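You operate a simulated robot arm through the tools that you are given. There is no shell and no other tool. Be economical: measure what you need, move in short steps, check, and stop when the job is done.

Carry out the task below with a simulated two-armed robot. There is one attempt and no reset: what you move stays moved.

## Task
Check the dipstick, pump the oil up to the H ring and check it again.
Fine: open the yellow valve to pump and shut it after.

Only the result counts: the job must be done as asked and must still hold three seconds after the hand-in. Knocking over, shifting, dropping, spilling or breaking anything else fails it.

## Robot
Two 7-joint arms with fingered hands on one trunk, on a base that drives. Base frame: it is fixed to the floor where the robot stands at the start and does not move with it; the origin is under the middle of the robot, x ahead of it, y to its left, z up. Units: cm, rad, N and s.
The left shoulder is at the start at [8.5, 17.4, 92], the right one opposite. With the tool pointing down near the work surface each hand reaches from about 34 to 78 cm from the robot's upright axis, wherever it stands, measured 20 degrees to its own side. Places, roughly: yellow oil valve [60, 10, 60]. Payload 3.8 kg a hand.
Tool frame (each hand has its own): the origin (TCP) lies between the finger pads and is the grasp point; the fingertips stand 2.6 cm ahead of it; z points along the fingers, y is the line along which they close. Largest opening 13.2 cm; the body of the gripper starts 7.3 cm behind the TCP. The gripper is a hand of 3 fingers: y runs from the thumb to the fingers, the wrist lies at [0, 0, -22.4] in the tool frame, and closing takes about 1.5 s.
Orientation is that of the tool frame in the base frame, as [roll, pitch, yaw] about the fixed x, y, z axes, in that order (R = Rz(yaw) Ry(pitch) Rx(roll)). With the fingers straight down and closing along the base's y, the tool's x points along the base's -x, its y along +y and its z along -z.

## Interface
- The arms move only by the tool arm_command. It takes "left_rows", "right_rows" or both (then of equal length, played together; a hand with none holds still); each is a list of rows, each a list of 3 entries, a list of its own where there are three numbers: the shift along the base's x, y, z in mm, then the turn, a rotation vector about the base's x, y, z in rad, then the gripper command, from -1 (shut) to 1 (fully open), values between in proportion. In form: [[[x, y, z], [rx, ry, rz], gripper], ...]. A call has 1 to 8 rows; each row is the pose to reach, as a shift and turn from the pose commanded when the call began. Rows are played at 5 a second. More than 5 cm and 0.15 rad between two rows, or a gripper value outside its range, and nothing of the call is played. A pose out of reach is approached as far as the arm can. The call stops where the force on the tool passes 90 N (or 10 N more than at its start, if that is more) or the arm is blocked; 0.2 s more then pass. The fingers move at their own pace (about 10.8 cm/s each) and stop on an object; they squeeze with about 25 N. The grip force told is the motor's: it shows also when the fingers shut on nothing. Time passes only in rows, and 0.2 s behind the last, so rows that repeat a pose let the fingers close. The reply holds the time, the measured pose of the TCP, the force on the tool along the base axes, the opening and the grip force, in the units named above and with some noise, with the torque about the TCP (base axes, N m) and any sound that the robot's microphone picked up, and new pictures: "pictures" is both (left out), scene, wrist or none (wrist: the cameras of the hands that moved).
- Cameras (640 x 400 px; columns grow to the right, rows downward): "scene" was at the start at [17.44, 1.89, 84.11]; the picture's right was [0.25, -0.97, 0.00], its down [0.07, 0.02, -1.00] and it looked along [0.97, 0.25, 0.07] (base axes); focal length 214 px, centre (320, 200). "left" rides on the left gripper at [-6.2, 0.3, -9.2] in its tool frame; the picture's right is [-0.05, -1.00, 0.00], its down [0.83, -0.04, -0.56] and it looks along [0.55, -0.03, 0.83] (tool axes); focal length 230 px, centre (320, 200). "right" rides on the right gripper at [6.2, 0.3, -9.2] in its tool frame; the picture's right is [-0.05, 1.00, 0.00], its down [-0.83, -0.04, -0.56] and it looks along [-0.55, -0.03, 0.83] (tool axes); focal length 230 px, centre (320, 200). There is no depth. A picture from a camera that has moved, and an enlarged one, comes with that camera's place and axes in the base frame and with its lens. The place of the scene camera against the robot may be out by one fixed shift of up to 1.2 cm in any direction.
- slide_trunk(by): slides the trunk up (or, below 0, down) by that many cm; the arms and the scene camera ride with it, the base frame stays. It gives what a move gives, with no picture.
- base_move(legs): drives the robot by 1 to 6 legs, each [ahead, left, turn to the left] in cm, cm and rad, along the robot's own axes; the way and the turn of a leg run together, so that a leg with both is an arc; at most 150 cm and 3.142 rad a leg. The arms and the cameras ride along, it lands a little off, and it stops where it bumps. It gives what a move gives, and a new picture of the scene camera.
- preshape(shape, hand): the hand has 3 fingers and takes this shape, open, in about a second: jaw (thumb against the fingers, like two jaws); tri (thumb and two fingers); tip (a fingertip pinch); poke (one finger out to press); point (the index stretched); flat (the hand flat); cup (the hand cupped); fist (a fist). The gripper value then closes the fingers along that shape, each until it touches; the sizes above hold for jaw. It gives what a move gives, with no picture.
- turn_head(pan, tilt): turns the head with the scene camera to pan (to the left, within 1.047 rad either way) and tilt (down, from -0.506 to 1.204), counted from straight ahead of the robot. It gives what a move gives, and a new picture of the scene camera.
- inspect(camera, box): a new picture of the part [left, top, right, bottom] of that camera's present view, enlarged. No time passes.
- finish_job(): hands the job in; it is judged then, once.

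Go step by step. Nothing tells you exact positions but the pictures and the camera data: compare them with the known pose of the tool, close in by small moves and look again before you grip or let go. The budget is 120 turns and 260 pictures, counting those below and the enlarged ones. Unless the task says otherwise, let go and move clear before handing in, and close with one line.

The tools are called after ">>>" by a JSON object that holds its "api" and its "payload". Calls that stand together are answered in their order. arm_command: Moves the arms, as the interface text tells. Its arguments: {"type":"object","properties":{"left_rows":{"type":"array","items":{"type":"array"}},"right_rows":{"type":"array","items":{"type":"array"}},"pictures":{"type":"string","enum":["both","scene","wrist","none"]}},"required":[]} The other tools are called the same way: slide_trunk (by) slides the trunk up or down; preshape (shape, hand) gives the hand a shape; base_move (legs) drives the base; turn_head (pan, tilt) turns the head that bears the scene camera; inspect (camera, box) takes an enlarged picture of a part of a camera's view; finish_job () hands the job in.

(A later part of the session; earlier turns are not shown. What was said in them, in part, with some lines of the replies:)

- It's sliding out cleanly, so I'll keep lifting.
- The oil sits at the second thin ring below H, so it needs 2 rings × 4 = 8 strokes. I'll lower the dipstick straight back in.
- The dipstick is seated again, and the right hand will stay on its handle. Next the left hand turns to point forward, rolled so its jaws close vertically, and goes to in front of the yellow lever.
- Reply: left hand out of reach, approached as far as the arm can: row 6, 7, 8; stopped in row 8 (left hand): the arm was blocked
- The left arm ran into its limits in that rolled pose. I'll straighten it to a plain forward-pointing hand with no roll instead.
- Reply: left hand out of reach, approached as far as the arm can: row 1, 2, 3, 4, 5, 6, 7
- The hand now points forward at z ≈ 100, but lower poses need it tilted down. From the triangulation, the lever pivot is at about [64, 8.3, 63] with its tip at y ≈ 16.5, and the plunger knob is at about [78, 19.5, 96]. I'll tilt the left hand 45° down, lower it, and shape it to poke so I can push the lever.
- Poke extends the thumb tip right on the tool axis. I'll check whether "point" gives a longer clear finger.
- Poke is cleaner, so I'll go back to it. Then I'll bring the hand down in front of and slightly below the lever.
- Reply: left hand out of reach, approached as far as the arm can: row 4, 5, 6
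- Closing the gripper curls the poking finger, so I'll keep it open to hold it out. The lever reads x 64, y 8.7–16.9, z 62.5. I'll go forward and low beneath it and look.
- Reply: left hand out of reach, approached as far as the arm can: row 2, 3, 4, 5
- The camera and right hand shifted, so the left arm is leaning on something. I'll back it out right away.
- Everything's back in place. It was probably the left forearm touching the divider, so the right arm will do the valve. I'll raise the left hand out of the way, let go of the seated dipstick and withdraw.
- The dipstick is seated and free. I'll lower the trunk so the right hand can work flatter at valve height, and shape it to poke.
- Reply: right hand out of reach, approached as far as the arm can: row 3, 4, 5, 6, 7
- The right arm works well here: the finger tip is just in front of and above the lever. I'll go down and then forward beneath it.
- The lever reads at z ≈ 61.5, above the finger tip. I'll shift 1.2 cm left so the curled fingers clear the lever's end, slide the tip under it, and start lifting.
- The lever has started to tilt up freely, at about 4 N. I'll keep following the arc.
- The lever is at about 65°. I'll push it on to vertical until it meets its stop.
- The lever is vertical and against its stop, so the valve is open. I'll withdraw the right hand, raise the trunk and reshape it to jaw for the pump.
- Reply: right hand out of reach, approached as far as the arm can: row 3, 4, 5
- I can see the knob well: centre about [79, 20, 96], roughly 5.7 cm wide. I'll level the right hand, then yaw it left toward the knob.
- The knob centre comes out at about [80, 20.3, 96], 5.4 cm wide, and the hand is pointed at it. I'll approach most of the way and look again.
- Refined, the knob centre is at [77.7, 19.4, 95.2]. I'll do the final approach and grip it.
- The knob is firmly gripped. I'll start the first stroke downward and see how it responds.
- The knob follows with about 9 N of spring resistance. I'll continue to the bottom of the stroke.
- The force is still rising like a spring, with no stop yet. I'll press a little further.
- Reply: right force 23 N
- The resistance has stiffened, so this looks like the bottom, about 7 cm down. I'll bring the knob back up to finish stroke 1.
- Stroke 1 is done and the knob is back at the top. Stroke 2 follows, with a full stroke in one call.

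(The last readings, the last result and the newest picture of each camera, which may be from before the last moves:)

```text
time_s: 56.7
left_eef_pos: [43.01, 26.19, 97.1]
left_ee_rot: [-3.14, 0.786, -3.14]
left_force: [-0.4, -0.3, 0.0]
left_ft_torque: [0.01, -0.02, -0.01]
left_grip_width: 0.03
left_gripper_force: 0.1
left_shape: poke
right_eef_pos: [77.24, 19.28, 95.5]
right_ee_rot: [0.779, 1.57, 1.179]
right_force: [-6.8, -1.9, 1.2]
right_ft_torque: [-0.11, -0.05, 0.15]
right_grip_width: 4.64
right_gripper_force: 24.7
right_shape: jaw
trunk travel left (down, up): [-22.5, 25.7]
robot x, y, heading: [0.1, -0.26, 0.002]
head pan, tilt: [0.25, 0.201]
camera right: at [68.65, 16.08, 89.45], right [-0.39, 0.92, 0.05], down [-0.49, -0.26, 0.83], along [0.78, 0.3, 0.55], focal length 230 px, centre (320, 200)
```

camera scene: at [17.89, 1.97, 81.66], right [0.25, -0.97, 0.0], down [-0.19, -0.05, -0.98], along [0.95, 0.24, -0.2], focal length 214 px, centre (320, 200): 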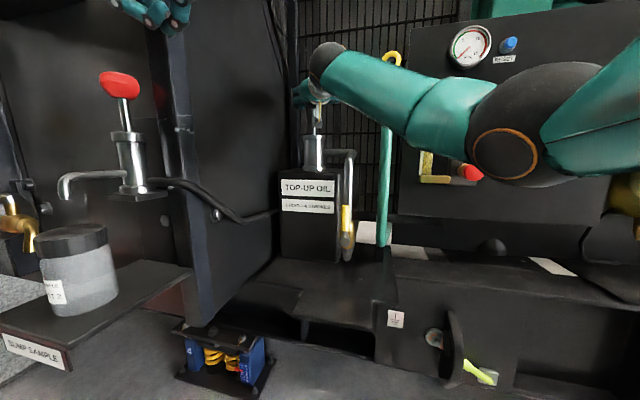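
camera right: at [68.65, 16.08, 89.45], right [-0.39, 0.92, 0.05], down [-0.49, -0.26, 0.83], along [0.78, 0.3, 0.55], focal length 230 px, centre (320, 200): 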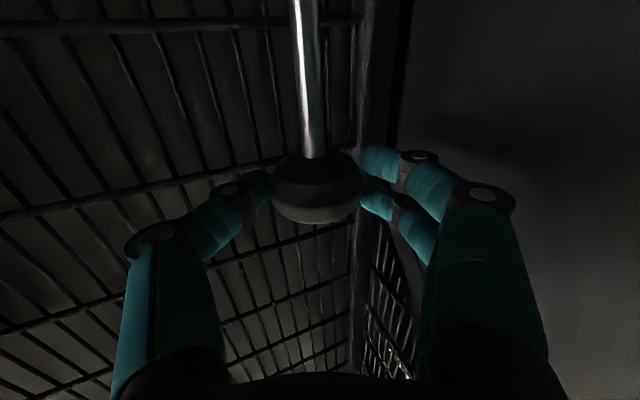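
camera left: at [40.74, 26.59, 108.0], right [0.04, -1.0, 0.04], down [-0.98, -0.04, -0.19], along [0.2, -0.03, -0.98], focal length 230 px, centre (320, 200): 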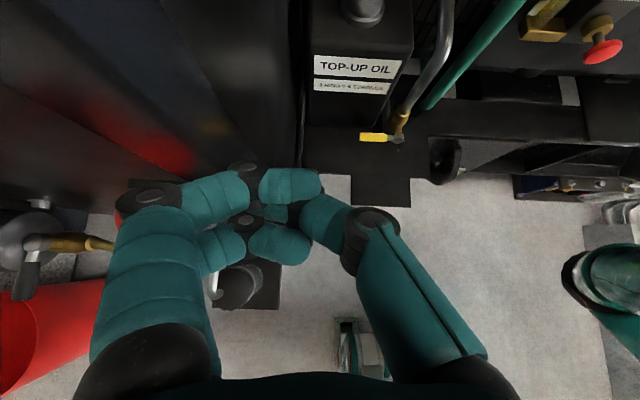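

Stroke 2 is done and the grip is unchanged. Strokes 3 and 4 come next.

>>> {"api": "arm_command", "payload": {"right_rows": [[[0, 0, -22], [0, 0, 0], -1], [[0, 0, -44], [0, 0, 0], -1], [[0, 0, -62], [0, 0, 0], -1], [[0, 0, -71], [0, 0, 0], -1], [[0, 0, -71], [0, 0, 0], -1], [[0, 0, -45], [0, 0, 0], -1], [[0, 0, -20], [0, 0, 0], -1], [[0, 0, 0], [0, 0, 0], -1]], "pictures": "none"}}

>>> {"api": "arm_command", "payload": {"right_rows": [[[0, 0, -22], [0, 0, 0], -1], [[0, 0, -44], [0, 0, 0], -1], [[0, 0, -62], [0, 0, 0], -1], [[0, 0, -71], [0, 0, 0], -1], [[0, 0, -71], [0, 0, 0], -1], [[0, 0, -45], [0, 0, 0], -1], [[0, 0, -20], [0, 0, 0], -1], [[0, 0, 0], [0, 0, 0], -1]], "pictures": "both"}}

```text
time_s: 58.5
left_eef_pos: [42.95, 26.19, 97.13]
left_ee_rot: [-3.14, 0.786, -3.14]
left_force: [-0.3, -0.1, 0.0]
left_ft_torque: [-0.01, -0.02, -0.01]
left_grip_width: 0.01
left_gripper_force: 0.1
left_shape: poke
right_eef_pos: [77.27, 19.24, 95.62]
right_ee_rot: [3.133, 1.57, -2.748]
right_force: [-8.4, -0.8, 0.0]
right_ft_torque: [-0.14, -0.04, 0.17]
right_grip_width: 4.64
right_gripper_force: 24.8
right_shape: jaw
trunk travel left (down, up): [-22.5, 25.7]
robot x, y, heading: [0.16, -0.46, -0.0]
head pan, tilt: [0.25, 0.201]
```

```text
time_s: 60.3
left_eef_pos: [42.98, 26.06, 97.1]
left_ee_rot: [-3.137, 0.788, -3.138]
left_force: [0.6, -0.2, -0.3]
left_ft_torque: [0.0, 0.02, -0.04]
left_grip_width: 0.0
left_gripper_force: 0.1
left_shape: poke
right_eef_pos: [77.31, 19.26, 95.52]
right_ee_rot: [3.093, 1.569, -2.79]
right_force: [-8.1, 0.3, 0.2]
right_ft_torque: [-0.15, -0.05, 0.18]
right_grip_width: 4.62
right_gripper_force: 25.2
right_shape: jaw
trunk travel left (down, up): [-22.5, 25.7]
robot x, y, heading: [0.12, -0.17, 0.001]
head pan, tilt: [0.25, 0.201]
camera scene: at [17.87, 2.0, 81.66], right [0.25, -0.97, 0.0], down [-0.19, -0.05, -0.98], along [0.95, 0.24, -0.2], focal length 214 px, centre (320, 200)
camera right: at [68.63, 16.05, 89.45], right [-0.39, 0.92, 0.05], down [-0.49, -0.26, 0.83], along [0.78, 0.3, 0.55], focal length 230 px, centre (320, 200)
```

scene: 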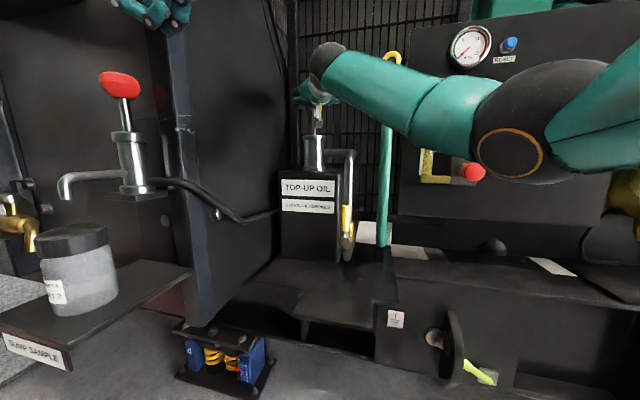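
right: 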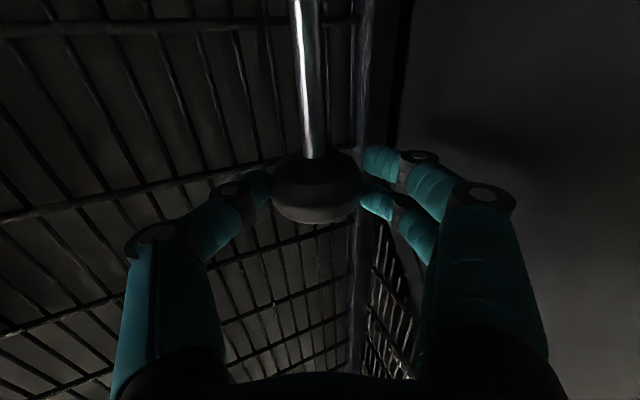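

Four strokes are done, the lever is still upright and the grip is steady. I'll do strokes 5 and 6.

>>> {"api": "arm_command", "payload": {"right_rows": [[[0, 0, -22], [0, 0, 0], -1], [[0, 0, -44], [0, 0, 0], -1], [[0, 0, -62], [0, 0, 0], -1], [[0, 0, -71], [0, 0, 0], -1], [[0, 0, -71], [0, 0, 0], -1], [[0, 0, -45], [0, 0, 0], -1], [[0, 0, -20], [0, 0, 0], -1], [[0, 0, 0], [0, 0, 0], -1]], "pictures": "none"}}

>>> {"api": "arm_command", "payload": {"right_rows": [[[0, 0, -22], [0, 0, 0], -1], [[0, 0, -44], [0, 0, 0], -1], [[0, 0, -62], [0, 0, 0], -1], [[0, 0, -71], [0, 0, 0], -1], [[0, 0, -71], [0, 0, 0], -1], [[0, 0, -45], [0, 0, 0], -1], [[0, 0, -20], [0, 0, 0], -1], [[0, 0, 0], [0, 0, 0], -1]], "pictures": "wrist"}}

```text
time_s: 62.1
left_eef_pos: [42.97, 26.32, 97.01]
left_ee_rot: [-3.138, 0.787, -3.141]
left_force: [0.1, -0.2, -0.3]
left_ft_torque: [-0.02, 0.01, 0.0]
left_grip_width: 0.0
left_gripper_force: 0.0
left_shape: poke
right_eef_pos: [77.38, 19.23, 95.55]
right_ee_rot: [-3.115, 1.568, -2.713]
right_force: [-5.4, -0.2, 0.7]
right_ft_torque: [-0.12, -0.06, 0.19]
right_grip_width: 4.62
right_gripper_force: 24.9
right_shape: jaw
trunk travel left (down, up): [-22.5, 25.7]
robot x, y, heading: [-0.24, -0.2, -0.002]
head pan, tilt: [0.25, 0.201]
```

```text
time_s: 63.9
left_eef_pos: [43.04, 26.38, 97.15]
left_ee_rot: [-3.138, 0.786, -3.141]
left_force: [0.2, -0.1, -0.2]
left_ft_torque: [-0.03, -0.03, 0.0]
left_grip_width: 0.02
left_gripper_force: 0.1
left_shape: poke
right_eef_pos: [77.33, 19.29, 95.66]
right_ee_rot: [-0.036, 1.57, 0.364]
right_force: [-8.2, -0.4, 0.5]
right_ft_torque: [-0.14, -0.04, 0.2]
right_grip_width: 4.64
right_gripper_force: 25.0
right_shape: jaw
trunk travel left (down, up): [-22.5, 25.7]
robot x, y, heading: [0.08, 0.13, -0.004]
head pan, tilt: [0.25, 0.201]
camera right: at [68.63, 16.05, 89.41], right [-0.39, 0.92, 0.05], down [-0.49, -0.26, 0.83], along [0.78, 0.3, 0.55], focal length 230 px, centre (320, 200)
```

right: 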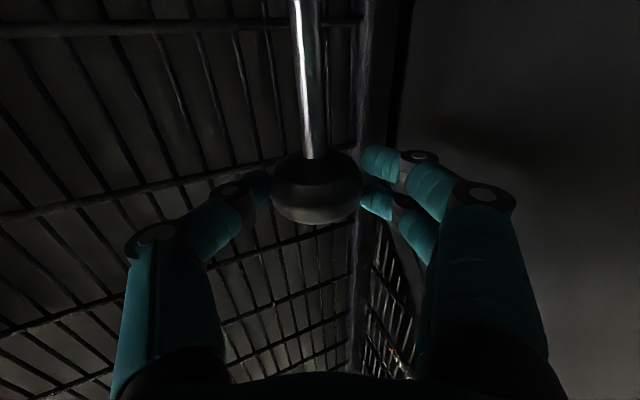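

Six are done. Strokes 7 and 8 are the last two.

>>> {"api": "arm_command", "payload": {"right_rows": [[[0, 0, -22], [0, 0, 0], -1], [[0, 0, -44], [0, 0, 0], -1], [[0, 0, -62], [0, 0, 0], -1], [[0, 0, -71], [0, 0, 0], -1], [[0, 0, -71], [0, 0, 0], -1], [[0, 0, -45], [0, 0, 0], -1], [[0, 0, -20], [0, 0, 0], -1], [[0, 0, 0], [0, 0, 0], -1]], "pictures": "none"}}

>>> {"api": "arm_command", "payload": {"right_rows": [[[0, 0, -22], [0, 0, 0], -1], [[0, 0, -44], [0, 0, 0], -1], [[0, 0, -62], [0, 0, 0], -1], [[0, 0, -71], [0, 0, 0], -1], [[0, 0, -71], [0, 0, 0], -1], [[0, 0, -45], [0, 0, 0], -1], [[0, 0, -20], [0, 0, 0], -1], [[0, 0, 0], [0, 0, 0], -1]], "pictures": "wrist"}}

```text
time_s: 65.7
left_eef_pos: [42.98, 26.23, 97.08]
left_ee_rot: [-3.138, 0.787, -3.14]
left_force: [0.5, 0.0, -0.4]
left_ft_torque: [0.0, 0.01, 0.01]
left_grip_width: 0.03
left_gripper_force: 0.0
left_shape: poke
right_eef_pos: [77.22, 19.21, 95.57]
right_ee_rot: [0.038, 1.57, 0.439]
right_force: [-7.0, -1.4, 0.3]
right_ft_torque: [-0.16, -0.08, 0.17]
right_grip_width: 4.65
right_gripper_force: 24.9
right_shape: jaw
trunk travel left (down, up): [-22.5, 25.7]
robot x, y, heading: [0.17, -0.09, 0.002]
head pan, tilt: [0.25, 0.201]
```

```text
time_s: 67.5
left_eef_pos: [42.94, 26.21, 97.06]
left_ee_rot: [-3.139, 0.787, -3.141]
left_force: [-0.6, 0.5, 0.6]
left_ft_torque: [-0.01, 0.02, -0.01]
left_grip_width: 0.0
left_gripper_force: 0.0
left_shape: poke
right_eef_pos: [77.35, 19.36, 95.6]
right_ee_rot: [3.053, 1.567, -2.832]
right_force: [-8.9, -3.2, -0.7]
right_ft_torque: [-0.14, -0.09, 0.1]
right_grip_width: 4.64
right_gripper_force: 25.4
right_shape: jaw
trunk travel left (down, up): [-22.5, 25.7]
robot x, y, heading: [0.03, -0.07, -0.001]
head pan, tilt: [0.25, 0.201]
camera right: at [68.62, 16.08, 89.41], right [-0.39, 0.92, 0.05], down [-0.49, -0.26, 0.83], along [0.78, 0.3, 0.55], focal length 230 px, centre (320, 200)
```

right: 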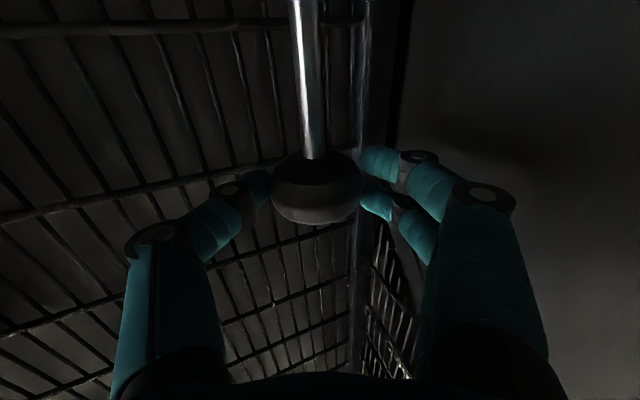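

All 8 strokes are done. I'll release the knob, back away, level the hand and reshape it to poke, so I can shut the valve.

>>> {"api": "arm_command", "payload": {"right_rows": [[[0, 0, 0], [0, 0, 0], -0.3], [[0, 0, 0], [0, 0, 0], 0.3], [[0, 0, 0], [0, 0, 0], 0.3], [[-35, -15, 0], [0, 0, 0], 0.3], [[-75, -32, 0], [0, 0, 0], 0.3], [[-110, -50, 0], [0, 0, 0], 0.3], [[-140, -65, 0], [0, 0, -0.13], 0.3], [[-170, -85, 0], [0, 0, -0.26], 0.3]], "pictures": "none"}}

>>> {"api": "arm_command", "payload": {"right_rows": [[[0, -20, 0], [0, 0, -0.14], 0.3], [[0, -40, 0], [0, 0, -0.14], 0.3]], "pictures": "both"}}

>>> {"api": "preshape", "payload": {"hand": "right", "shape": "poke"}}

>>> {"api": "slide_trunk", "payload": {"by": -20}}

```text
time_s: 69.3
left_eef_pos: [43.11, 26.22, 97.06]
left_ee_rot: [-3.138, 0.785, -3.141]
left_force: [-0.4, 0.1, -0.2]
left_ft_torque: [0.01, -0.01, 0.01]
left_grip_width: 0.0
left_gripper_force: 0.0
left_shape: poke
right_eef_pos: [60.27, 10.85, 95.55]
right_ee_rot: [1.099, 1.568, 1.237]
right_force: [0.5, 0.2, 0.2]
right_ft_torque: [0.02, 0.0, 0.03]
right_grip_width: 8.57
right_gripper_force: 0.1
right_shape: jaw
trunk travel left (down, up): [-22.5, 25.7]
robot x, y, heading: [-0.34, -0.23, 0.003]
head pan, tilt: [0.25, 0.201]
```

```text
time_s: 69.9
left_eef_pos: [43.04, 26.17, 97.09]
left_ee_rot: [-3.139, 0.785, -3.14]
left_force: [0.2, 0.1, 0.8]
left_ft_torque: [0.02, 0.0, -0.02]
left_grip_width: 0.0
left_gripper_force: 0.0
left_shape: poke
right_eef_pos: [60.47, 6.72, 95.58]
right_ee_rot: [2.995, 1.57, 2.996]
right_force: [-0.1, -0.8, -1.1]
right_ft_torque: [0.01, -0.01, 0.03]
right_grip_width: 8.54
right_gripper_force: 0.1
right_shape: jaw
trunk travel left (down, up): [-22.5, 25.7]
robot x, y, heading: [0.01, 0.22, -0.003]
head pan, tilt: [0.25, 0.201]
camera scene: at [17.94, 1.96, 81.66], right [0.25, -0.97, 0.0], down [-0.19, -0.05, -0.98], along [0.95, 0.24, -0.2], focal length 214 px, centre (320, 200)
camera right: at [51.05, 7.1, 89.46], right [0.0, 1.0, 0.05], down [-0.56, -0.04, 0.83], along [0.83, -0.03, 0.55], focal length 230 px, centre (320, 200)
```

scene: 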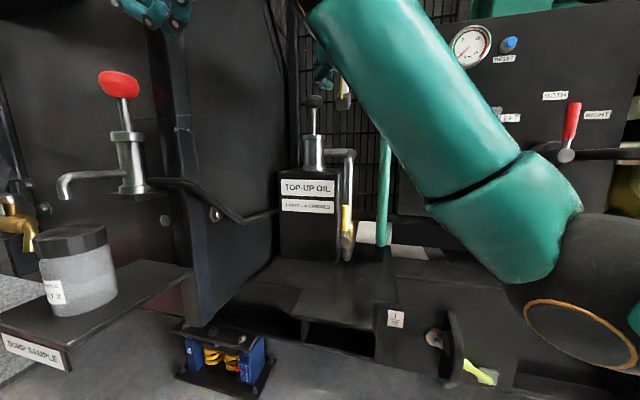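
right: 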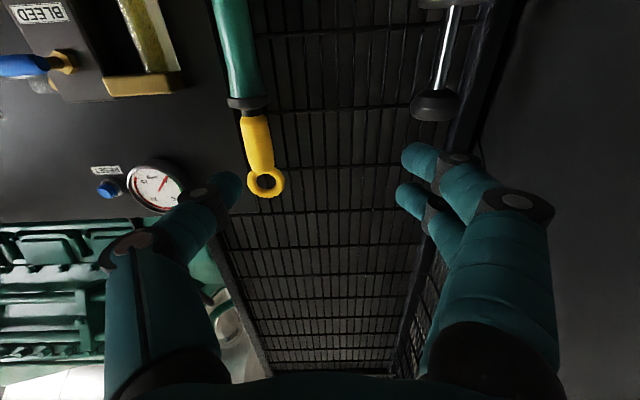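

```text
time_s: 70.8
left_eef_pos: [43.07, 26.25, 97.12]
left_ee_rot: [-3.139, 0.785, -3.141]
left_force: [-0.7, 0.0, -0.1]
left_ft_torque: [0.03, 0.02, 0.03]
left_grip_width: 0.03
left_gripper_force: 0.2
left_shape: poke
right_eef_pos: [60.32, 6.81, 95.65]
right_ee_rot: [-0.143, 1.57, -0.143]
right_force: [0.5, 0.3, -0.6]
right_ft_torque: [-0.01, 0.0, -0.01]
right_grip_width: 0.0
right_gripper_force: 0.0
right_shape: poke
trunk travel left (down, up): [-22.5, 25.7]
robot x, y, heading: [-0.15, 0.08, -0.001]
head pan, tilt: [0.25, 0.201]
```

```text
time_s: 73.0
left_eef_pos: [42.98, 26.38, 77.1]
left_ee_rot: [-3.14, 0.785, -3.138]
left_force: [-0.2, 0.7, 0.3]
left_ft_torque: [0.0, -0.01, 0.0]
left_grip_width: 0.0
left_gripper_force: 0.2
left_shape: poke
right_eef_pos: [60.41, 6.78, 75.69]
right_ee_rot: [0.097, 1.57, 0.098]
right_force: [-0.4, 0.8, 0.5]
right_ft_torque: [0.0, -0.01, 0.04]
right_grip_width: 0.0
right_gripper_force: 0.0
right_shape: poke
trunk travel left (down, up): [-2.5, 45.7]
robot x, y, heading: [-0.25, -0.13, -0.001]
head pan, tilt: [0.25, 0.201]
```

Next I'll pitch the hand down and bring the finger to the right-hand side of the upright lever.

>>> {"api": "arm_command", "payload": {"right_rows": [[[-15, -8, 0], [0, 0.122, 0], 1], [[-25, -16, -5], [0, 0.244, 0], 1], [[-25, -20, -15], [0, 0.366, 0], 1], [[-25, -20, -30], [0, 0.488, 0], 1], [[-25, -20, -45], [0, 0.61, 0], 1], [[-25, -20, -65], [0, 0.61, 0], 1]], "pictures": "wrist"}}

```text
time_s: 74.4
left_eef_pos: [43.12, 26.22, 77.05]
left_ee_rot: [-3.137, 0.785, -3.14]
left_force: [-0.8, 0.0, 0.1]
left_ft_torque: [0.01, 0.01, 0.01]
left_grip_width: 0.01
left_gripper_force: 0.0
left_shape: poke
right_eef_pos: [57.9, 4.82, 69.21]
right_ee_rot: [3.141, 0.96, 3.141]
right_force: [-0.3, -1.1, 0.3]
right_ft_torque: [0.04, 0.01, -0.02]
right_grip_width: 0.0
right_gripper_force: 0.1
right_shape: poke
right hand out of reach, approached as far as the arm can: row 5
trunk travel left (down, up): [-2.5, 45.7]
robot x, y, heading: [-0.03, 0.19, 0.004]
head pan, tilt: [0.25, 0.201]
camera right: at [46.75, 5.24, 69.39], right [0.03, 1.0, 0.04], down [0.02, -0.04, 1.0], along [1.0, -0.03, -0.02], focal length 230 px, centre (320, 200)
```

right: 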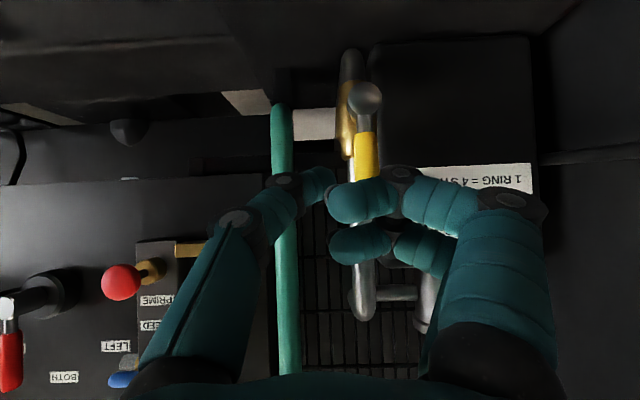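

In poke the curled fingers would run into the lever from this side. I'll use a closed jaw as a pusher instead.

>>> {"api": "preshape", "payload": {"hand": "right", "shape": "jaw"}}

>>> {"api": "arm_command", "payload": {"right_rows": [[[0, -5, 0], [0, 0, 0], 0], [[0, -8, 0], [0, 0, 0], -1], [[0, -8, 0], [0, 0, 0], -1], [[0, -8, 0], [0, 0, 0], -1], [[0, -8, 0], [0, 0, 0], -1]], "pictures": "wrist"}}

```text
time_s: 75.3
left_eef_pos: [43.04, 26.09, 77.11]
left_ee_rot: [-3.137, 0.785, -3.139]
left_force: [-0.9, 0.8, 0.0]
left_ft_torque: [-0.01, 0.0, 0.0]
left_grip_width: 0.0
left_gripper_force: 0.0
left_shape: poke
right_eef_pos: [57.87, 4.79, 69.17]
right_ee_rot: [-3.141, 0.961, 3.141]
right_force: [0.0, -0.2, 0.5]
right_ft_torque: [-0.04, -0.01, -0.01]
right_grip_width: 13.19
right_gripper_force: 0.1
right_shape: jaw
trunk travel left (down, up): [-2.5, 45.7]
robot x, y, heading: [0.06, 0.01, -0.002]
head pan, tilt: [0.25, 0.201]
```

```text
time_s: 76.5
left_eef_pos: [42.98, 26.28, 77.09]
left_ee_rot: [-3.139, 0.786, -3.139]
left_force: [-0.5, -0.4, 0.1]
left_ft_torque: [0.02, 0.01, -0.03]
left_grip_width: 0.0
left_gripper_force: 0.0
left_shape: poke
right_eef_pos: [57.91, 4.09, 69.19]
right_ee_rot: [-3.141, 0.962, 3.14]
right_force: [0.4, -0.1, 0.0]
right_ft_torque: [-0.02, 0.01, 0.0]
right_grip_width: 0.0
right_gripper_force: 24.6
right_shape: jaw
trunk travel left (down, up): [-2.5, 45.7]
robot x, y, heading: [0.2, -0.24, -0.001]
head pan, tilt: [0.25, 0.201]
camera right: at [46.77, 4.4, 69.41], right [0.03, 1.0, 0.04], down [0.02, -0.04, 1.0], along [1.0, -0.03, -0.02], focal length 230 px, centre (320, 200)
```

right: 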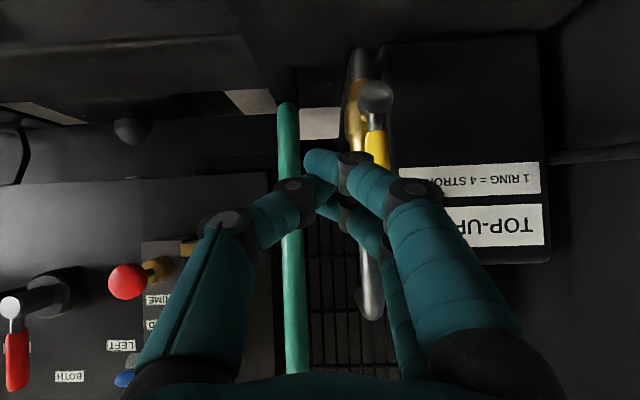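

I'll go forward beside the lever and push it left, beginning the arc.

>>> {"api": "arm_command", "payload": {"right_rows": [[[20, 0, 0], [0, 0, 0], -1], [[40, 0, -4], [0, 0, 0], -1], [[50, 2, -8], [0, 0, 0], -1], [[50, 12, -8], [0, 0, 0], -1], [[50, 22, -7], [0, 0, 0], -1], [[50, 32, -6], [0, 0, 0], -1]], "pictures": "wrist"}}

```text
time_s: 77.9
left_eef_pos: [43.08, 26.25, 77.08]
left_ee_rot: [-3.138, 0.785, -3.14]
left_force: [0.5, 0.6, 0.0]
left_ft_torque: [-0.04, -0.02, -0.01]
left_grip_width: 0.01
left_gripper_force: 0.3
left_shape: poke
right_eef_pos: [63.0, 7.22, 68.61]
right_ee_rot: [-3.141, 0.961, 3.141]
right_force: [-1.3, -1.6, 0.4]
right_ft_torque: [0.0, -0.05, 0.0]
right_grip_width: 0.02
right_gripper_force: 24.7
right_shape: jaw
trunk travel left (down, up): [-2.5, 45.7]
robot x, y, heading: [-0.3, 0.15, 0.004]
head pan, tilt: [0.25, 0.201]
camera right: at [51.77, 7.54, 68.81], right [0.03, 1.0, 0.04], down [0.02, -0.04, 1.0], along [1.0, -0.03, -0.02], focal length 230 px, centre (320, 200)
```

right: 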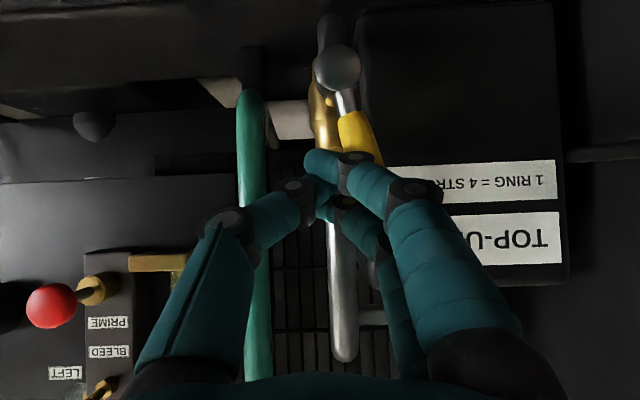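

The lever is tipping left. I'll follow the arc over and down.

>>> {"api": "arm_command", "payload": {"right_rows": [[[0, 10, 1], [0, 0, 0], -1], [[0, 20, 1], [0, 0, 0], -1], [[0, 32, 0], [0, 0, 0], -1], [[0, 42, -5], [0, 0, 0], -1], [[0, 50, -10], [0, 0, 0], -1], [[0, 57, -16], [0, 0, 0], -1]], "pictures": "wrist"}}

```text
time_s: 79.3
left_eef_pos: [42.9, 26.2, 77.03]
left_ee_rot: [-3.137, 0.786, -3.139]
left_force: [0.5, -0.1, 0.0]
left_ft_torque: [-0.04, -0.03, -0.03]
left_grip_width: 0.02
left_gripper_force: 0.0
left_shape: poke
right_eef_pos: [62.95, 13.04, 67.06]
right_ee_rot: [3.138, 0.962, 3.14]
right_force: [-2.1, -2.0, 1.4]
right_ft_torque: [-0.07, 0.05, -0.06]
right_grip_width: 0.0
right_gripper_force: 24.6
right_shape: jaw
trunk travel left (down, up): [-2.5, 45.7]
robot x, y, heading: [-0.33, -0.33, 0.001]
head pan, tilt: [0.25, 0.201]
camera right: at [51.72, 13.29, 67.24], right [0.03, 1.0, 0.04], down [0.02, -0.04, 1.0], along [1.0, -0.03, -0.02], focal length 230 px, centre (320, 200)
```

right: 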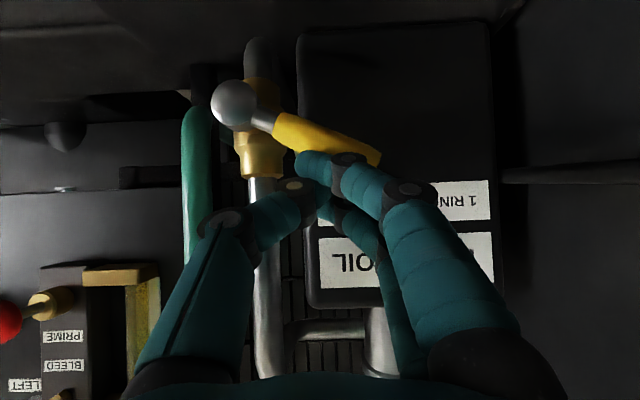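

The lever is about 22° above horizontal. I'll push straight down until it hits its stop.

>>> {"api": "arm_command", "payload": {"right_rows": [[[0, 4, -8], [0, 0, 0], -1], [[0, 6, -14], [0, 0, 0], -1], [[0, 7, -20], [0, 0, 0], -1], [[0, 7, -25], [0, 0, 0], -1], [[0, 7, -29], [0, 0, 0], -1]], "pictures": "wrist"}}

```text
time_s: 80.5
left_eef_pos: [42.91, 26.3, 77.13]
left_ee_rot: [-3.139, 0.786, -3.141]
left_force: [-1.2, -0.1, -0.3]
left_ft_torque: [-0.01, 0.0, -0.01]
left_grip_width: 0.01
left_gripper_force: 0.2
left_shape: poke
right_eef_pos: [62.73, 13.65, 64.45]
right_ee_rot: [3.136, 0.971, 3.14]
right_force: [-11.2, 3.0, 17.1]
right_ft_torque: [0.0, -0.01, -0.01]
right_grip_width: 0.03
right_gripper_force: 25.1
right_shape: jaw
trunk travel left (down, up): [-2.5, 45.7]
robot x, y, heading: [-0.54, 0.06, 0.002]
head pan, tilt: [0.25, 0.201]
camera right: at [51.56, 14.06, 64.57], right [0.03, 1.0, 0.05], down [0.01, -0.05, 1.0], along [1.0, -0.03, -0.01], focal length 230 px, centre (320, 200)
```

right: 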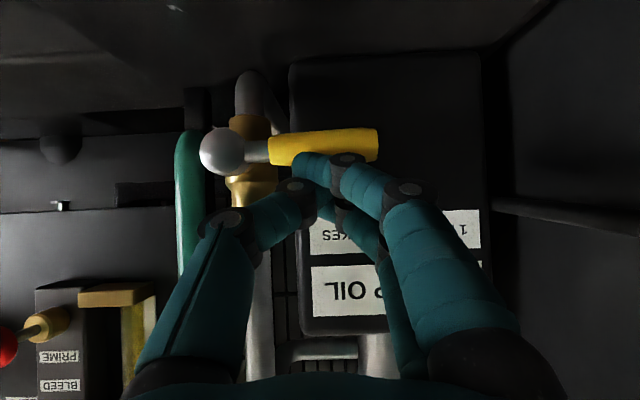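

The lever is horizontal against its stop, so the valve is shut. I'll withdraw, raise the trunk and head back to the dipstick.

>>> {"api": "arm_command", "payload": {"right_rows": [[[0, 0, 10], [0, 0, 0], -1], [[-30, 0, 20], [0, 0, 0], -1], [[-45, -20, 40], [0, 0, 0], -1], [[-45, -50, 60], [0, 0, 0], -1], [[-45, -80, 70], [0, 0, 0], -1]], "pictures": "wrist"}}

>>> {"api": "slide_trunk", "payload": {"by": 20}}

>>> {"api": "arm_command", "payload": {"right_rows": [[[0, -10, 10], [0, -0.122, 0], -0.2], [[0, -20, 15], [0, -0.244, 0], -0.2], [[0, -30, 20], [0, -0.366, 0], -0.2], [[0, -45, 25], [0, -0.488, 0], -0.2], [[0, -56, 29], [0, -0.61, 0], -0.2]]}}

```text
time_s: 81.7
left_eef_pos: [43.01, 26.26, 77.12]
left_ee_rot: [-3.138, 0.785, -3.14]
left_force: [-0.3, -0.1, 0.5]
left_ft_torque: [-0.02, 0.01, 0.01]
left_grip_width: 0.0
left_gripper_force: 0.1
left_shape: poke
right_eef_pos: [58.54, 5.6, 71.05]
right_ee_rot: [-3.139, 0.966, -3.14]
right_force: [0.1, 0.2, 0.3]
right_ft_torque: [0.02, 0.02, -0.01]
right_grip_width: 0.0
right_gripper_force: 24.8
right_shape: jaw
trunk travel left (down, up): [-2.5, 45.7]
robot x, y, heading: [-0.05, -0.1, 0.003]
head pan, tilt: [0.25, 0.201]
camera right: at [47.33, 5.94, 71.26], right [0.03, 1.0, 0.04], down [0.02, -0.04, 1.0], along [1.0, -0.03, -0.02], focal length 230 px, centre (320, 200)
```

right: 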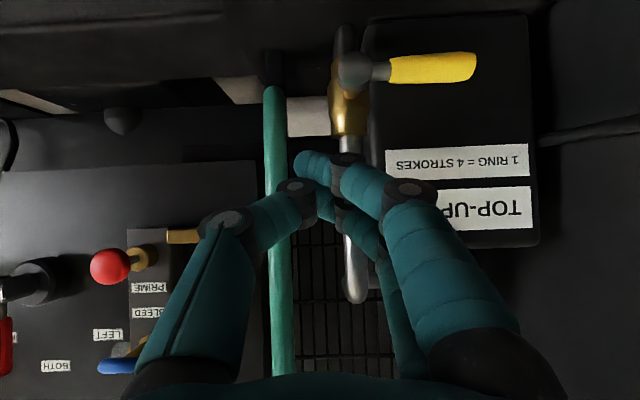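

```text
time_s: 83.8
left_eef_pos: [43.11, 26.28, 97.04]
left_ee_rot: [-3.138, 0.785, -3.138]
left_force: [-0.1, 0.0, -0.8]
left_ft_torque: [0.03, 0.03, -0.02]
left_grip_width: 0.0
left_gripper_force: 0.1
left_shape: poke
right_eef_pos: [58.4, 5.55, 91.1]
right_ee_rot: [-3.14, 0.961, 3.141]
right_force: [-0.5, -0.3, -0.3]
right_ft_torque: [-0.01, -0.01, 0.02]
right_grip_width: 0.01
right_gripper_force: 24.8
right_shape: jaw
trunk travel left (down, up): [-22.5, 25.7]
robot x, y, heading: [0.12, 0.48, 0.002]
head pan, tilt: [0.25, 0.201]
```

```text
time_s: 85.0
left_eef_pos: [43.04, 26.22, 97.01]
left_ee_rot: [-3.139, 0.785, -3.141]
left_force: [0.4, 0.0, 0.4]
left_ft_torque: [-0.02, 0.03, 0.02]
left_grip_width: 0.0
left_gripper_force: 0.1
left_shape: poke
right_eef_pos: [58.37, 0.03, 94.08]
right_ee_rot: [0.04, 1.567, 0.042]
right_force: [0.7, -0.5, 0.4]
right_ft_torque: [0.03, 0.0, 0.04]
right_grip_width: 5.26
right_gripper_force: 0.1
right_shape: jaw
trunk travel left (down, up): [-22.5, 25.7]
robot x, y, heading: [-0.09, -0.12, -0.003]
head pan, tilt: [0.25, 0.201]
camera scene: at [17.94, 1.97, 81.66], right [0.25, -0.97, 0.0], down [-0.19, -0.05, -0.98], along [0.95, 0.24, -0.2], focal length 214 px, centre (320, 200)
camera right: at [49.09, 0.4, 87.82], right [0.0, 1.0, 0.05], down [-0.56, -0.04, 0.83], along [0.83, -0.03, 0.56], focal length 230 px, centre (320, 200)
```

scene: 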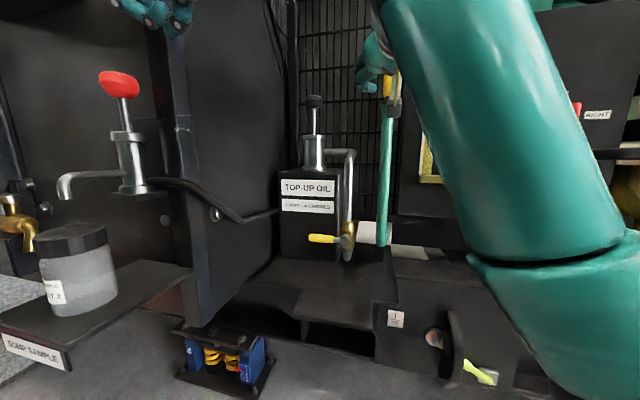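
right: 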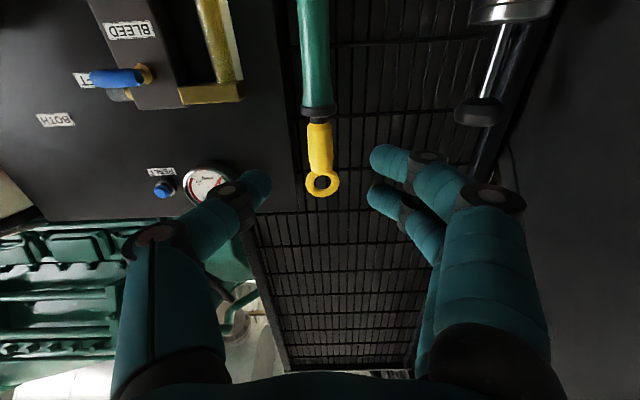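

The valve reads shut and the hand is lined up on the dipstick. I'll rise to the earlier grip height, go in and close.

>>> {"api": "arm_command", "payload": {"right_rows": [[[0, -2, 30], [0, 0, 0], -0.2], [[20, -2, 45], [0, 0, 0], -0.2], [[60, -2, 45], [0, 0, 0], -0.2], [[100, -2, 45], [0, 0, 0], -0.2], [[135, -2, 45], [0, 0, 0], -0.2], [[151, -2, 45], [0, 0, 0], -0.2], [[151, -2, 45], [0, 0, 0], -0.2]], "pictures": "wrist"}}

>>> {"api": "arm_command", "payload": {"right_rows": [[[0, 0, 0], [0, 0, 0], -0.6], [[0, 0, 0], [0, 0, 0], -1], [[0, 0, 0], [0, 0, 0], -1], [[0, 0, 0], [0, 0, 0], -1], [[0, 0, 0], [0, 0, 0], -1]], "pictures": "wrist"}}

>>> {"api": "turn_head", "payload": {"pan": 0.25, "tilt": -0.1}}

```text
time_s: 86.6
left_eef_pos: [43.05, 26.23, 96.94]
left_ee_rot: [-3.138, 0.785, -3.14]
left_force: [0.7, -0.3, -0.1]
left_ft_torque: [-0.03, 0.02, 0.03]
left_grip_width: 0.02
left_gripper_force: 0.0
left_shape: poke
right_eef_pos: [73.38, -0.26, 98.4]
right_ee_rot: [0.383, 1.569, 0.385]
right_force: [-0.1, 0.0, 0.5]
right_ft_torque: [0.03, 0.01, 0.02]
right_grip_width: 5.26
right_gripper_force: 0.1
right_shape: jaw
trunk travel left (down, up): [-22.5, 25.7]
robot x, y, heading: [-0.22, 0.38, -0.002]
head pan, tilt: [0.25, 0.201]
camera right: at [64.11, 0.16, 92.28], right [0.0, 1.0, 0.05], down [-0.56, -0.04, 0.83], along [0.83, -0.03, 0.56], focal length 230 px, centre (320, 200)
```

right: 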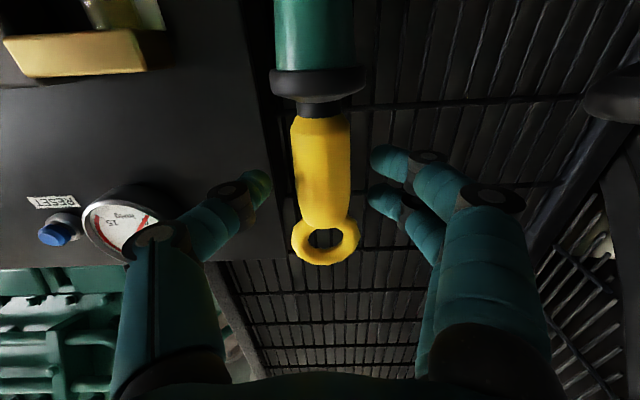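

```text
time_s: 87.8
left_eef_pos: [43.17, 26.11, 97.07]
left_ee_rot: [-3.14, 0.786, -3.139]
left_force: [-0.3, -0.7, 0.8]
left_ft_torque: [-0.04, -0.01, 0.01]
left_grip_width: 0.03
left_gripper_force: 0.1
left_shape: poke
right_eef_pos: [73.32, -0.09, 98.52]
right_ee_rot: [0.03, 1.569, 0.03]
right_force: [0.6, -0.3, 1.7]
right_ft_torque: [0.0, -0.05, 0.01]
right_grip_width: 2.3
right_gripper_force: 24.5
right_shape: jaw
trunk travel left (down, up): [-22.5, 25.7]
robot x, y, heading: [-0.12, 0.06, 0.003]
head pan, tilt: [0.25, 0.201]
camera right: at [64.08, 0.15, 92.27], right [0.0, 1.0, 0.05], down [-0.56, -0.04, 0.83], along [0.83, -0.03, 0.56], focal length 230 px, centre (320, 200)
```

right: 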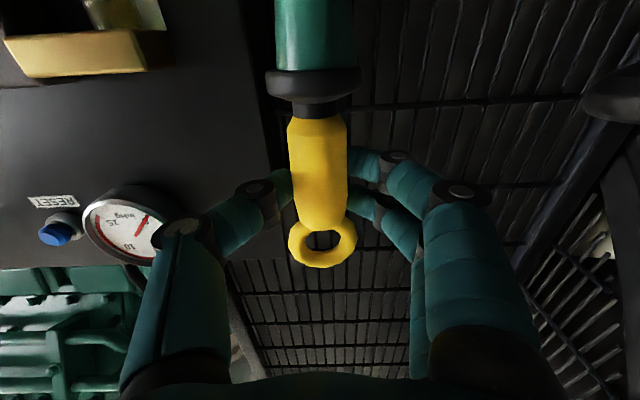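

```text
time_s: 88.6
left_eef_pos: [43.08, 26.28, 97.02]
left_ee_rot: [-3.138, 0.785, -3.139]
left_force: [-0.2, -0.1, 0.9]
left_ft_torque: [0.02, -0.01, -0.02]
left_grip_width: 0.01
left_gripper_force: 0.0
left_shape: poke
right_eef_pos: [73.38, -0.21, 98.52]
right_ee_rot: [0.046, 1.569, 0.048]
right_force: [1.6, -0.2, 2.1]
right_ft_torque: [0.0, 0.0, -0.01]
right_grip_width: 2.29
right_gripper_force: 25.1
right_shape: jaw
trunk travel left (down, up): [-22.5, 25.7]
robot x, y, heading: [-0.19, -0.04, 0.0]
head pan, tilt: [0.25, -0.099]
camera scene: at [17.34, 1.83, 84.38], right [0.25, -0.97, 0.0], down [0.1, 0.02, -1.0], along [0.96, 0.25, 0.1], focal length 214 px, centre (320, 200)
```

scene: 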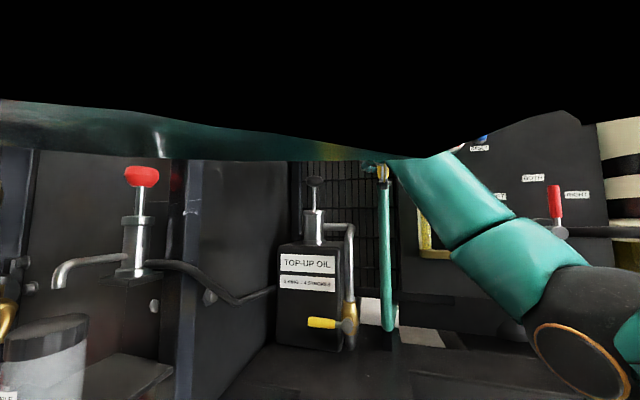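

I have it gripped. I'll set the head tilt back and pull the dipstick out 30 cm as before.

>>> {"api": "turn_head", "payload": {"pan": 0.25, "tilt": 0.15}}

>>> {"api": "arm_command", "payload": {"right_rows": [[[0, 0, 10], [0, 0, 0], -1], [[0, 0, 25], [0, 0, 0], -1], [[0, 0, 45], [0, 0, 0], -1], [[0, 0, 65], [0, 0, 0], -1], [[0, 0, 85], [0, 0, 0], -1], [[0, 0, 105], [0, 0, 0], -1], [[0, 0, 125], [0, 0, 0], -1], [[0, 0, 145], [0, 0, 0], -1]], "pictures": "none"}}

>>> {"api": "arm_command", "payload": {"right_rows": [[[0, 0, 20], [0, 0, 0], -1], [[0, 0, 40], [0, 0, 0], -1], [[0, 0, 60], [0, 0, 0], -1], [[0, 0, 80], [0, 0, 0], -1], [[0, 0, 100], [0, 0, 0], -1], [[0, 0, 120], [0, 0, 0], -1], [[0, 0, 140], [0, 0, 0], -1], [[0, 0, 155], [0, 0, 0], -1]], "pictures": "scene"}}

```text
time_s: 89.4
left_eef_pos: [43.13, 26.15, 97.11]
left_ee_rot: [-3.14, 0.785, -3.141]
left_force: [-0.4, -0.4, -0.2]
left_ft_torque: [-0.01, 0.01, 0.02]
left_grip_width: 0.01
left_gripper_force: 0.1
left_shape: poke
right_eef_pos: [73.43, -0.16, 98.46]
right_ee_rot: [0.034, 1.569, 0.035]
right_force: [1.2, 0.1, 1.9]
right_ft_torque: [0.01, -0.03, 0.02]
right_grip_width: 2.27
right_gripper_force: 25.1
right_shape: jaw
trunk travel left (down, up): [-22.5, 25.7]
robot x, y, heading: [0.43, -0.04, 0.001]
head pan, tilt: [0.25, 0.15]
camera scene: at [17.89, 1.97, 82.14], right [0.25, -0.97, 0.0], down [-0.14, -0.04, -0.99], along [0.96, 0.24, -0.15], focal length 214 px, centre (320, 200)
```

scene: 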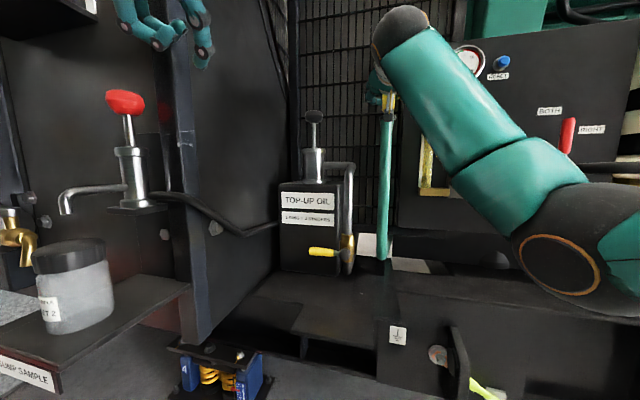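

```text
time_s: 91.2
left_eef_pos: [43.03, 26.3, 97.1]
left_ee_rot: [-3.138, 0.785, 3.141]
left_force: [0.1, 0.2, -0.5]
left_ft_torque: [0.03, -0.02, 0.02]
left_grip_width: 0.01
left_gripper_force: 0.0
left_shape: poke
right_eef_pos: [73.41, -0.26, 113.14]
right_ee_rot: [1.339, 1.57, 1.338]
right_force: [-0.2, -0.3, -1.2]
right_ft_torque: [0.0, -0.01, 0.03]
right_grip_width: 2.34
right_gripper_force: 24.3
right_shape: jaw
trunk travel left (down, up): [-22.5, 25.7]
robot x, y, heading: [-0.03, -0.16, 0.003]
head pan, tilt: [0.25, 0.15]
```

```text
time_s: 93.0
left_eef_pos: [42.95, 26.22, 97.06]
left_ee_rot: [-3.137, 0.785, -3.139]
left_force: [-0.2, -0.1, -0.6]
left_ft_torque: [0.02, 0.01, 0.0]
left_grip_width: 0.02
left_gripper_force: 0.2
left_shape: poke
right_eef_pos: [73.48, -0.29, 128.59]
right_ee_rot: [0.34, 1.57, 0.341]
right_force: [-0.1, -0.2, -0.7]
right_ft_torque: [0.02, 0.02, 0.04]
right_grip_width: 2.33
right_gripper_force: 25.1
right_shape: jaw
trunk travel left (down, up): [-22.5, 25.7]
robot x, y, heading: [0.11, -0.03, 0.001]
head pan, tilt: [0.25, 0.15]
camera scene: at [17.89, 1.97, 82.13], right [0.25, -0.97, 0.0], down [-0.14, -0.04, -0.99], along [0.96, 0.24, -0.15], focal length 214 px, centre (320, 200)
```

scene: 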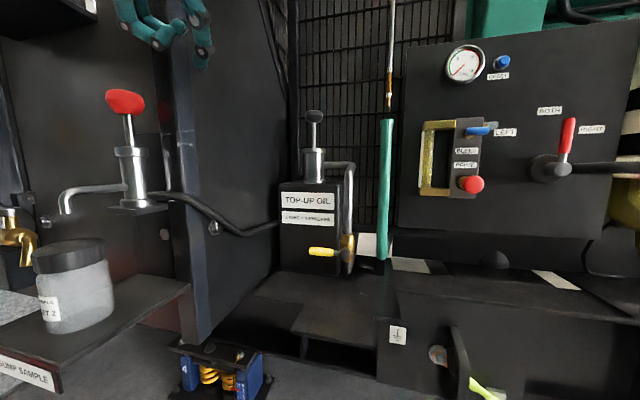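

>>> {"api": "inspect", "payload": {"camera": "scene", "box": [372, 65, 408, 115]}}

>>> {"api": "inspect", "payload": {"camera": "scene", "box": [383, 73, 396, 81]}}

```text
8.00 times, centred on (390, 90) of scene
camera zoom: at [17.89, 1.97, 82.13], right [0.25, -0.97, 0.0], down [-0.14, -0.04, -0.99], along [0.96, 0.24, -0.15], focal length 1716 px, centre (-240, 1080)
```

zoom: 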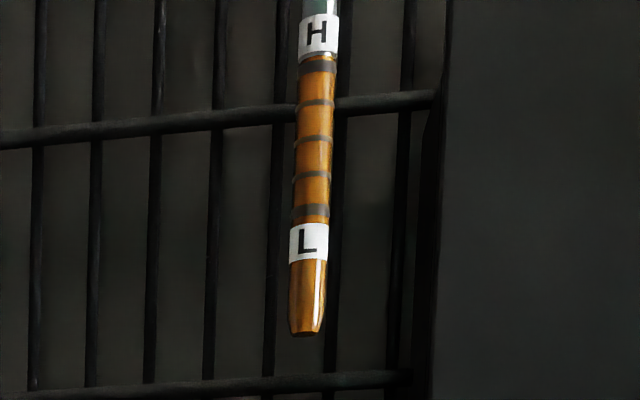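

```text
16.00 times, centred on (390, 77) of scene
camera zoom: at [17.89, 1.97, 82.13], right [0.25, -0.97, 0.0], down [-0.14, -0.04, -0.99], along [0.96, 0.24, -0.15], focal length 3432 px, centre (-792, 2168)
```

zoom: 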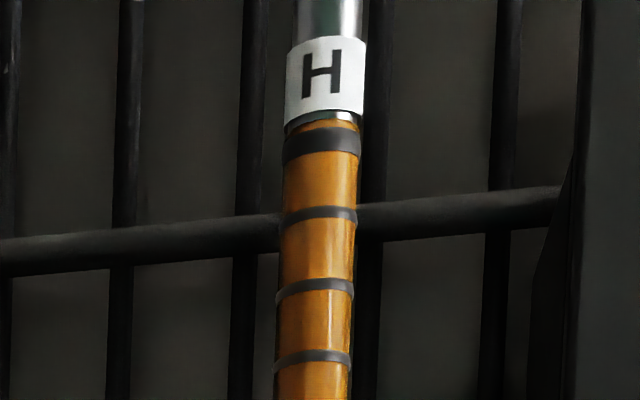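

The oil now comes up to the H ring (the film ends at its top edge), so the check reads H. I'll lower the dipstick back in.

>>> {"api": "arm_command", "payload": {"right_rows": [[[0, 0, -20], [0, 0, 0], -1], [[0, 0, -40], [0, 0, 0], -1], [[0, 0, -60], [0, 0, 0], -1], [[0, 0, -80], [0, 0, 0], -1], [[0, 0, -100], [0, 0, 0], -1], [[0, 0, -120], [0, 0, 0], -1], [[0, 0, -140], [0, 0, 0], -1], [[0, 0, -160], [0, 0, 0], -1]], "pictures": "scene"}}

>>> {"api": "arm_command", "payload": {"right_rows": [[[0, 0, -25], [0, 0, 0], -1], [[0, 0, -50], [0, 0, 0], -1], [[0, 0, -75], [0, 0, 0], -1], [[0, 0, -100], [0, 0, 0], -1], [[0, 0, -120], [0, 0, 0], -1], [[0, 0, -133], [0, 0, 0], -1], [[0, 0, -141], [0, 0, 0], -1], [[0, 0, -141], [0, 0, 0], -1]], "pictures": "both"}}

```text
time_s: 94.8
left_eef_pos: [43.09, 26.17, 96.97]
left_ee_rot: [-3.139, 0.784, -3.141]
left_force: [0.7, -0.1, -0.7]
left_ft_torque: [0.03, 0.01, 0.01]
left_grip_width: 0.02
left_gripper_force: 0.0
left_shape: poke
right_eef_pos: [73.63, -0.29, 112.42]
right_ee_rot: [-0.912, 1.57, -0.914]
right_force: [0.7, -0.2, -1.3]
right_ft_torque: [0.01, 0.03, 0.02]
right_grip_width: 2.26
right_gripper_force: 24.9
right_shape: jaw
trunk travel left (down, up): [-22.5, 25.7]
robot x, y, heading: [0.06, -0.21, -0.002]
head pan, tilt: [0.25, 0.15]
camera scene: at [17.91, 1.97, 82.12], right [0.25, -0.97, 0.0], down [-0.15, -0.04, -0.99], along [0.96, 0.24, -0.15], focal length 214 px, centre (320, 200)
```

scene: 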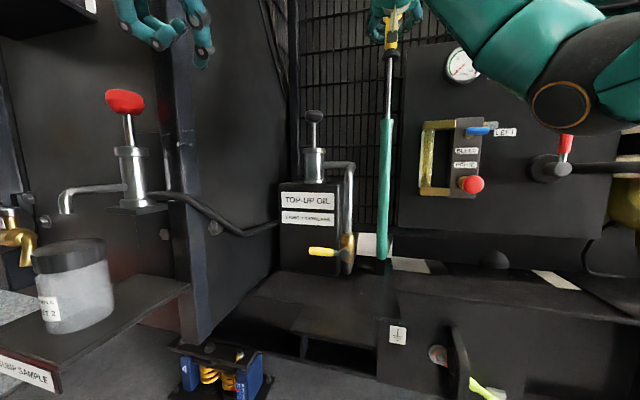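

```text
time_s: 96.6
left_eef_pos: [43.11, 26.29, 97.17]
left_ee_rot: [-3.138, 0.784, -3.14]
left_force: [-0.5, -0.3, -0.4]
left_ft_torque: [0.0, -0.03, 0.0]
left_grip_width: 0.0
left_gripper_force: 0.1
left_shape: poke
right_eef_pos: [73.49, -0.19, 98.45]
right_ee_rot: [0.096, 1.568, 0.094]
right_force: [0.9, -0.2, 1.9]
right_ft_torque: [-0.02, -0.06, -0.01]
right_grip_width: 2.3
right_gripper_force: 24.9
right_shape: jaw
trunk travel left (down, up): [-22.5, 25.7]
robot x, y, heading: [-0.06, 0.04, -0.001]
head pan, tilt: [0.25, 0.15]
camera scene: at [17.89, 1.97, 82.13], right [0.25, -0.97, 0.0], down [-0.14, -0.04, -0.99], along [0.96, 0.24, -0.15], focal length 214 px, centre (320, 200)
camera right: at [64.19, 0.19, 92.25], right [0.0, 1.0, 0.05], down [-0.56, -0.04, 0.83], along [0.83, -0.03, 0.56], focal length 230 px, centre (320, 200)
```

scene: 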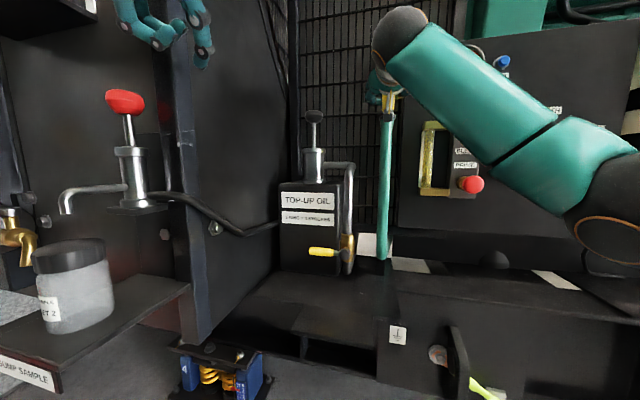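
right: 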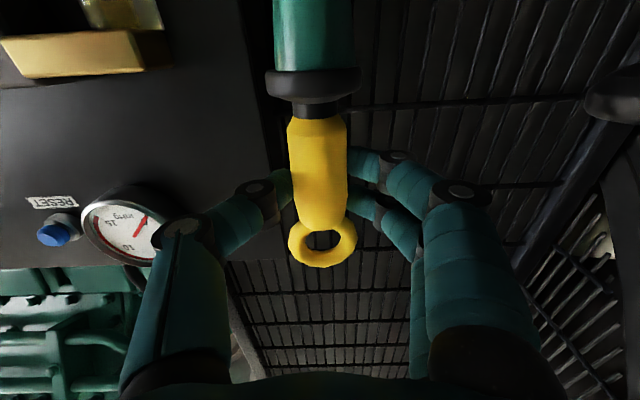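

It's seated. I'll let go and back away.

>>> {"api": "arm_command", "payload": {"right_rows": [[[0, 0, 0], [0, 0, 0], -0.6], [[0, 0, 0], [0, 0, 0], -0.2], [[0, 0, 0], [0, 0, 0], -0.2], [[-30, 0, 0], [0, 0, 0], -0.2], [[-70, 0, 0], [0, 0, 0], -0.2], [[-110, 0, 0], [0, 0, 0], -0.2], [[-150, 0, 0], [0, 0, 0], -0.2], [[-160, -30, 0], [0, 0, 0], -0.2]]}}

>>> {"api": "inspect", "payload": {"camera": "scene", "box": [270, 90, 420, 280]}}

```text
time_s: 98.4
left_eef_pos: [43.1, 26.21, 97.04]
left_ee_rot: [-3.14, 0.783, -3.139]
left_force: [0.6, -0.4, 0.4]
left_ft_torque: [0.0, 0.01, 0.01]
left_grip_width: 0.0
left_gripper_force: 0.0
left_shape: poke
right_eef_pos: [57.39, -3.31, 98.32]
right_ee_rot: [-2.629, 1.571, -2.63]
right_force: [-0.1, 0.5, -0.7]
right_ft_torque: [0.01, 0.04, -0.02]
right_grip_width: 5.24
right_gripper_force: 0.1
right_shape: jaw
trunk travel left (down, up): [-22.5, 25.7]
robot x, y, heading: [0.24, -0.03, -0.001]
head pan, tilt: [0.25, 0.15]
camera scene: at [17.9, 1.94, 82.13], right [0.25, -0.97, 0.0], down [-0.14, -0.04, -0.99], along [0.96, 0.24, -0.15], focal length 214 px, centre (320, 200)
camera right: at [48.19, -2.88, 92.14], right [0.0, 1.0, 0.05], down [-0.56, -0.04, 0.83], along [0.83, -0.03, 0.55], focal length 230 px, centre (320, 200)
```

scene: 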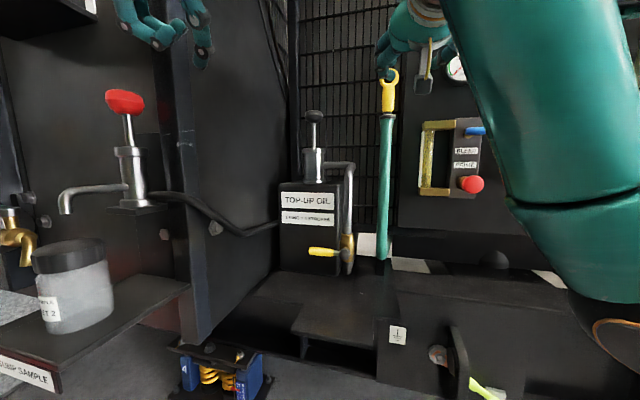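
right: 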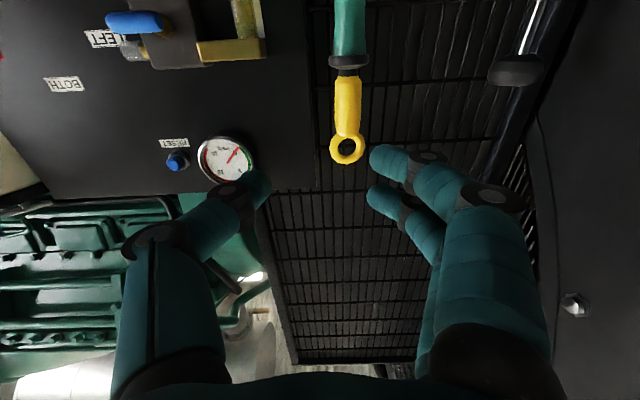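

```text
2.11 times, centred on (345, 185) of scene
camera zoom: at [17.9, 1.94, 82.13], right [0.25, -0.97, 0.0], down [-0.14, -0.04, -0.99], along [0.96, 0.24, -0.15], focal length 452 px, centre (267, 232)
```

zoom: 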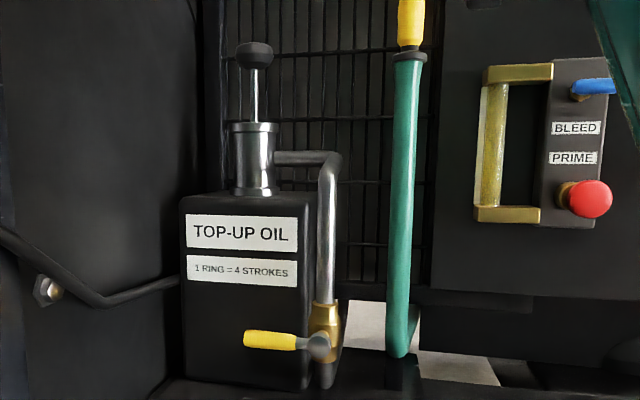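

The dipstick is seated, the valve is shut with its lever at the starting angle, the pump knob is up, and both hands are clear. I'm handing it in.

>>> {"api": "finish_job", "payload": {}}

```text
The job is handed in.
```

I checked the dipstick (two rings below H), opened the yellow valve, pumped 8 strokes, shut the valve, and the second check showed oil at the H ring, a hair above its top edge. The dipstick is back in its tube.
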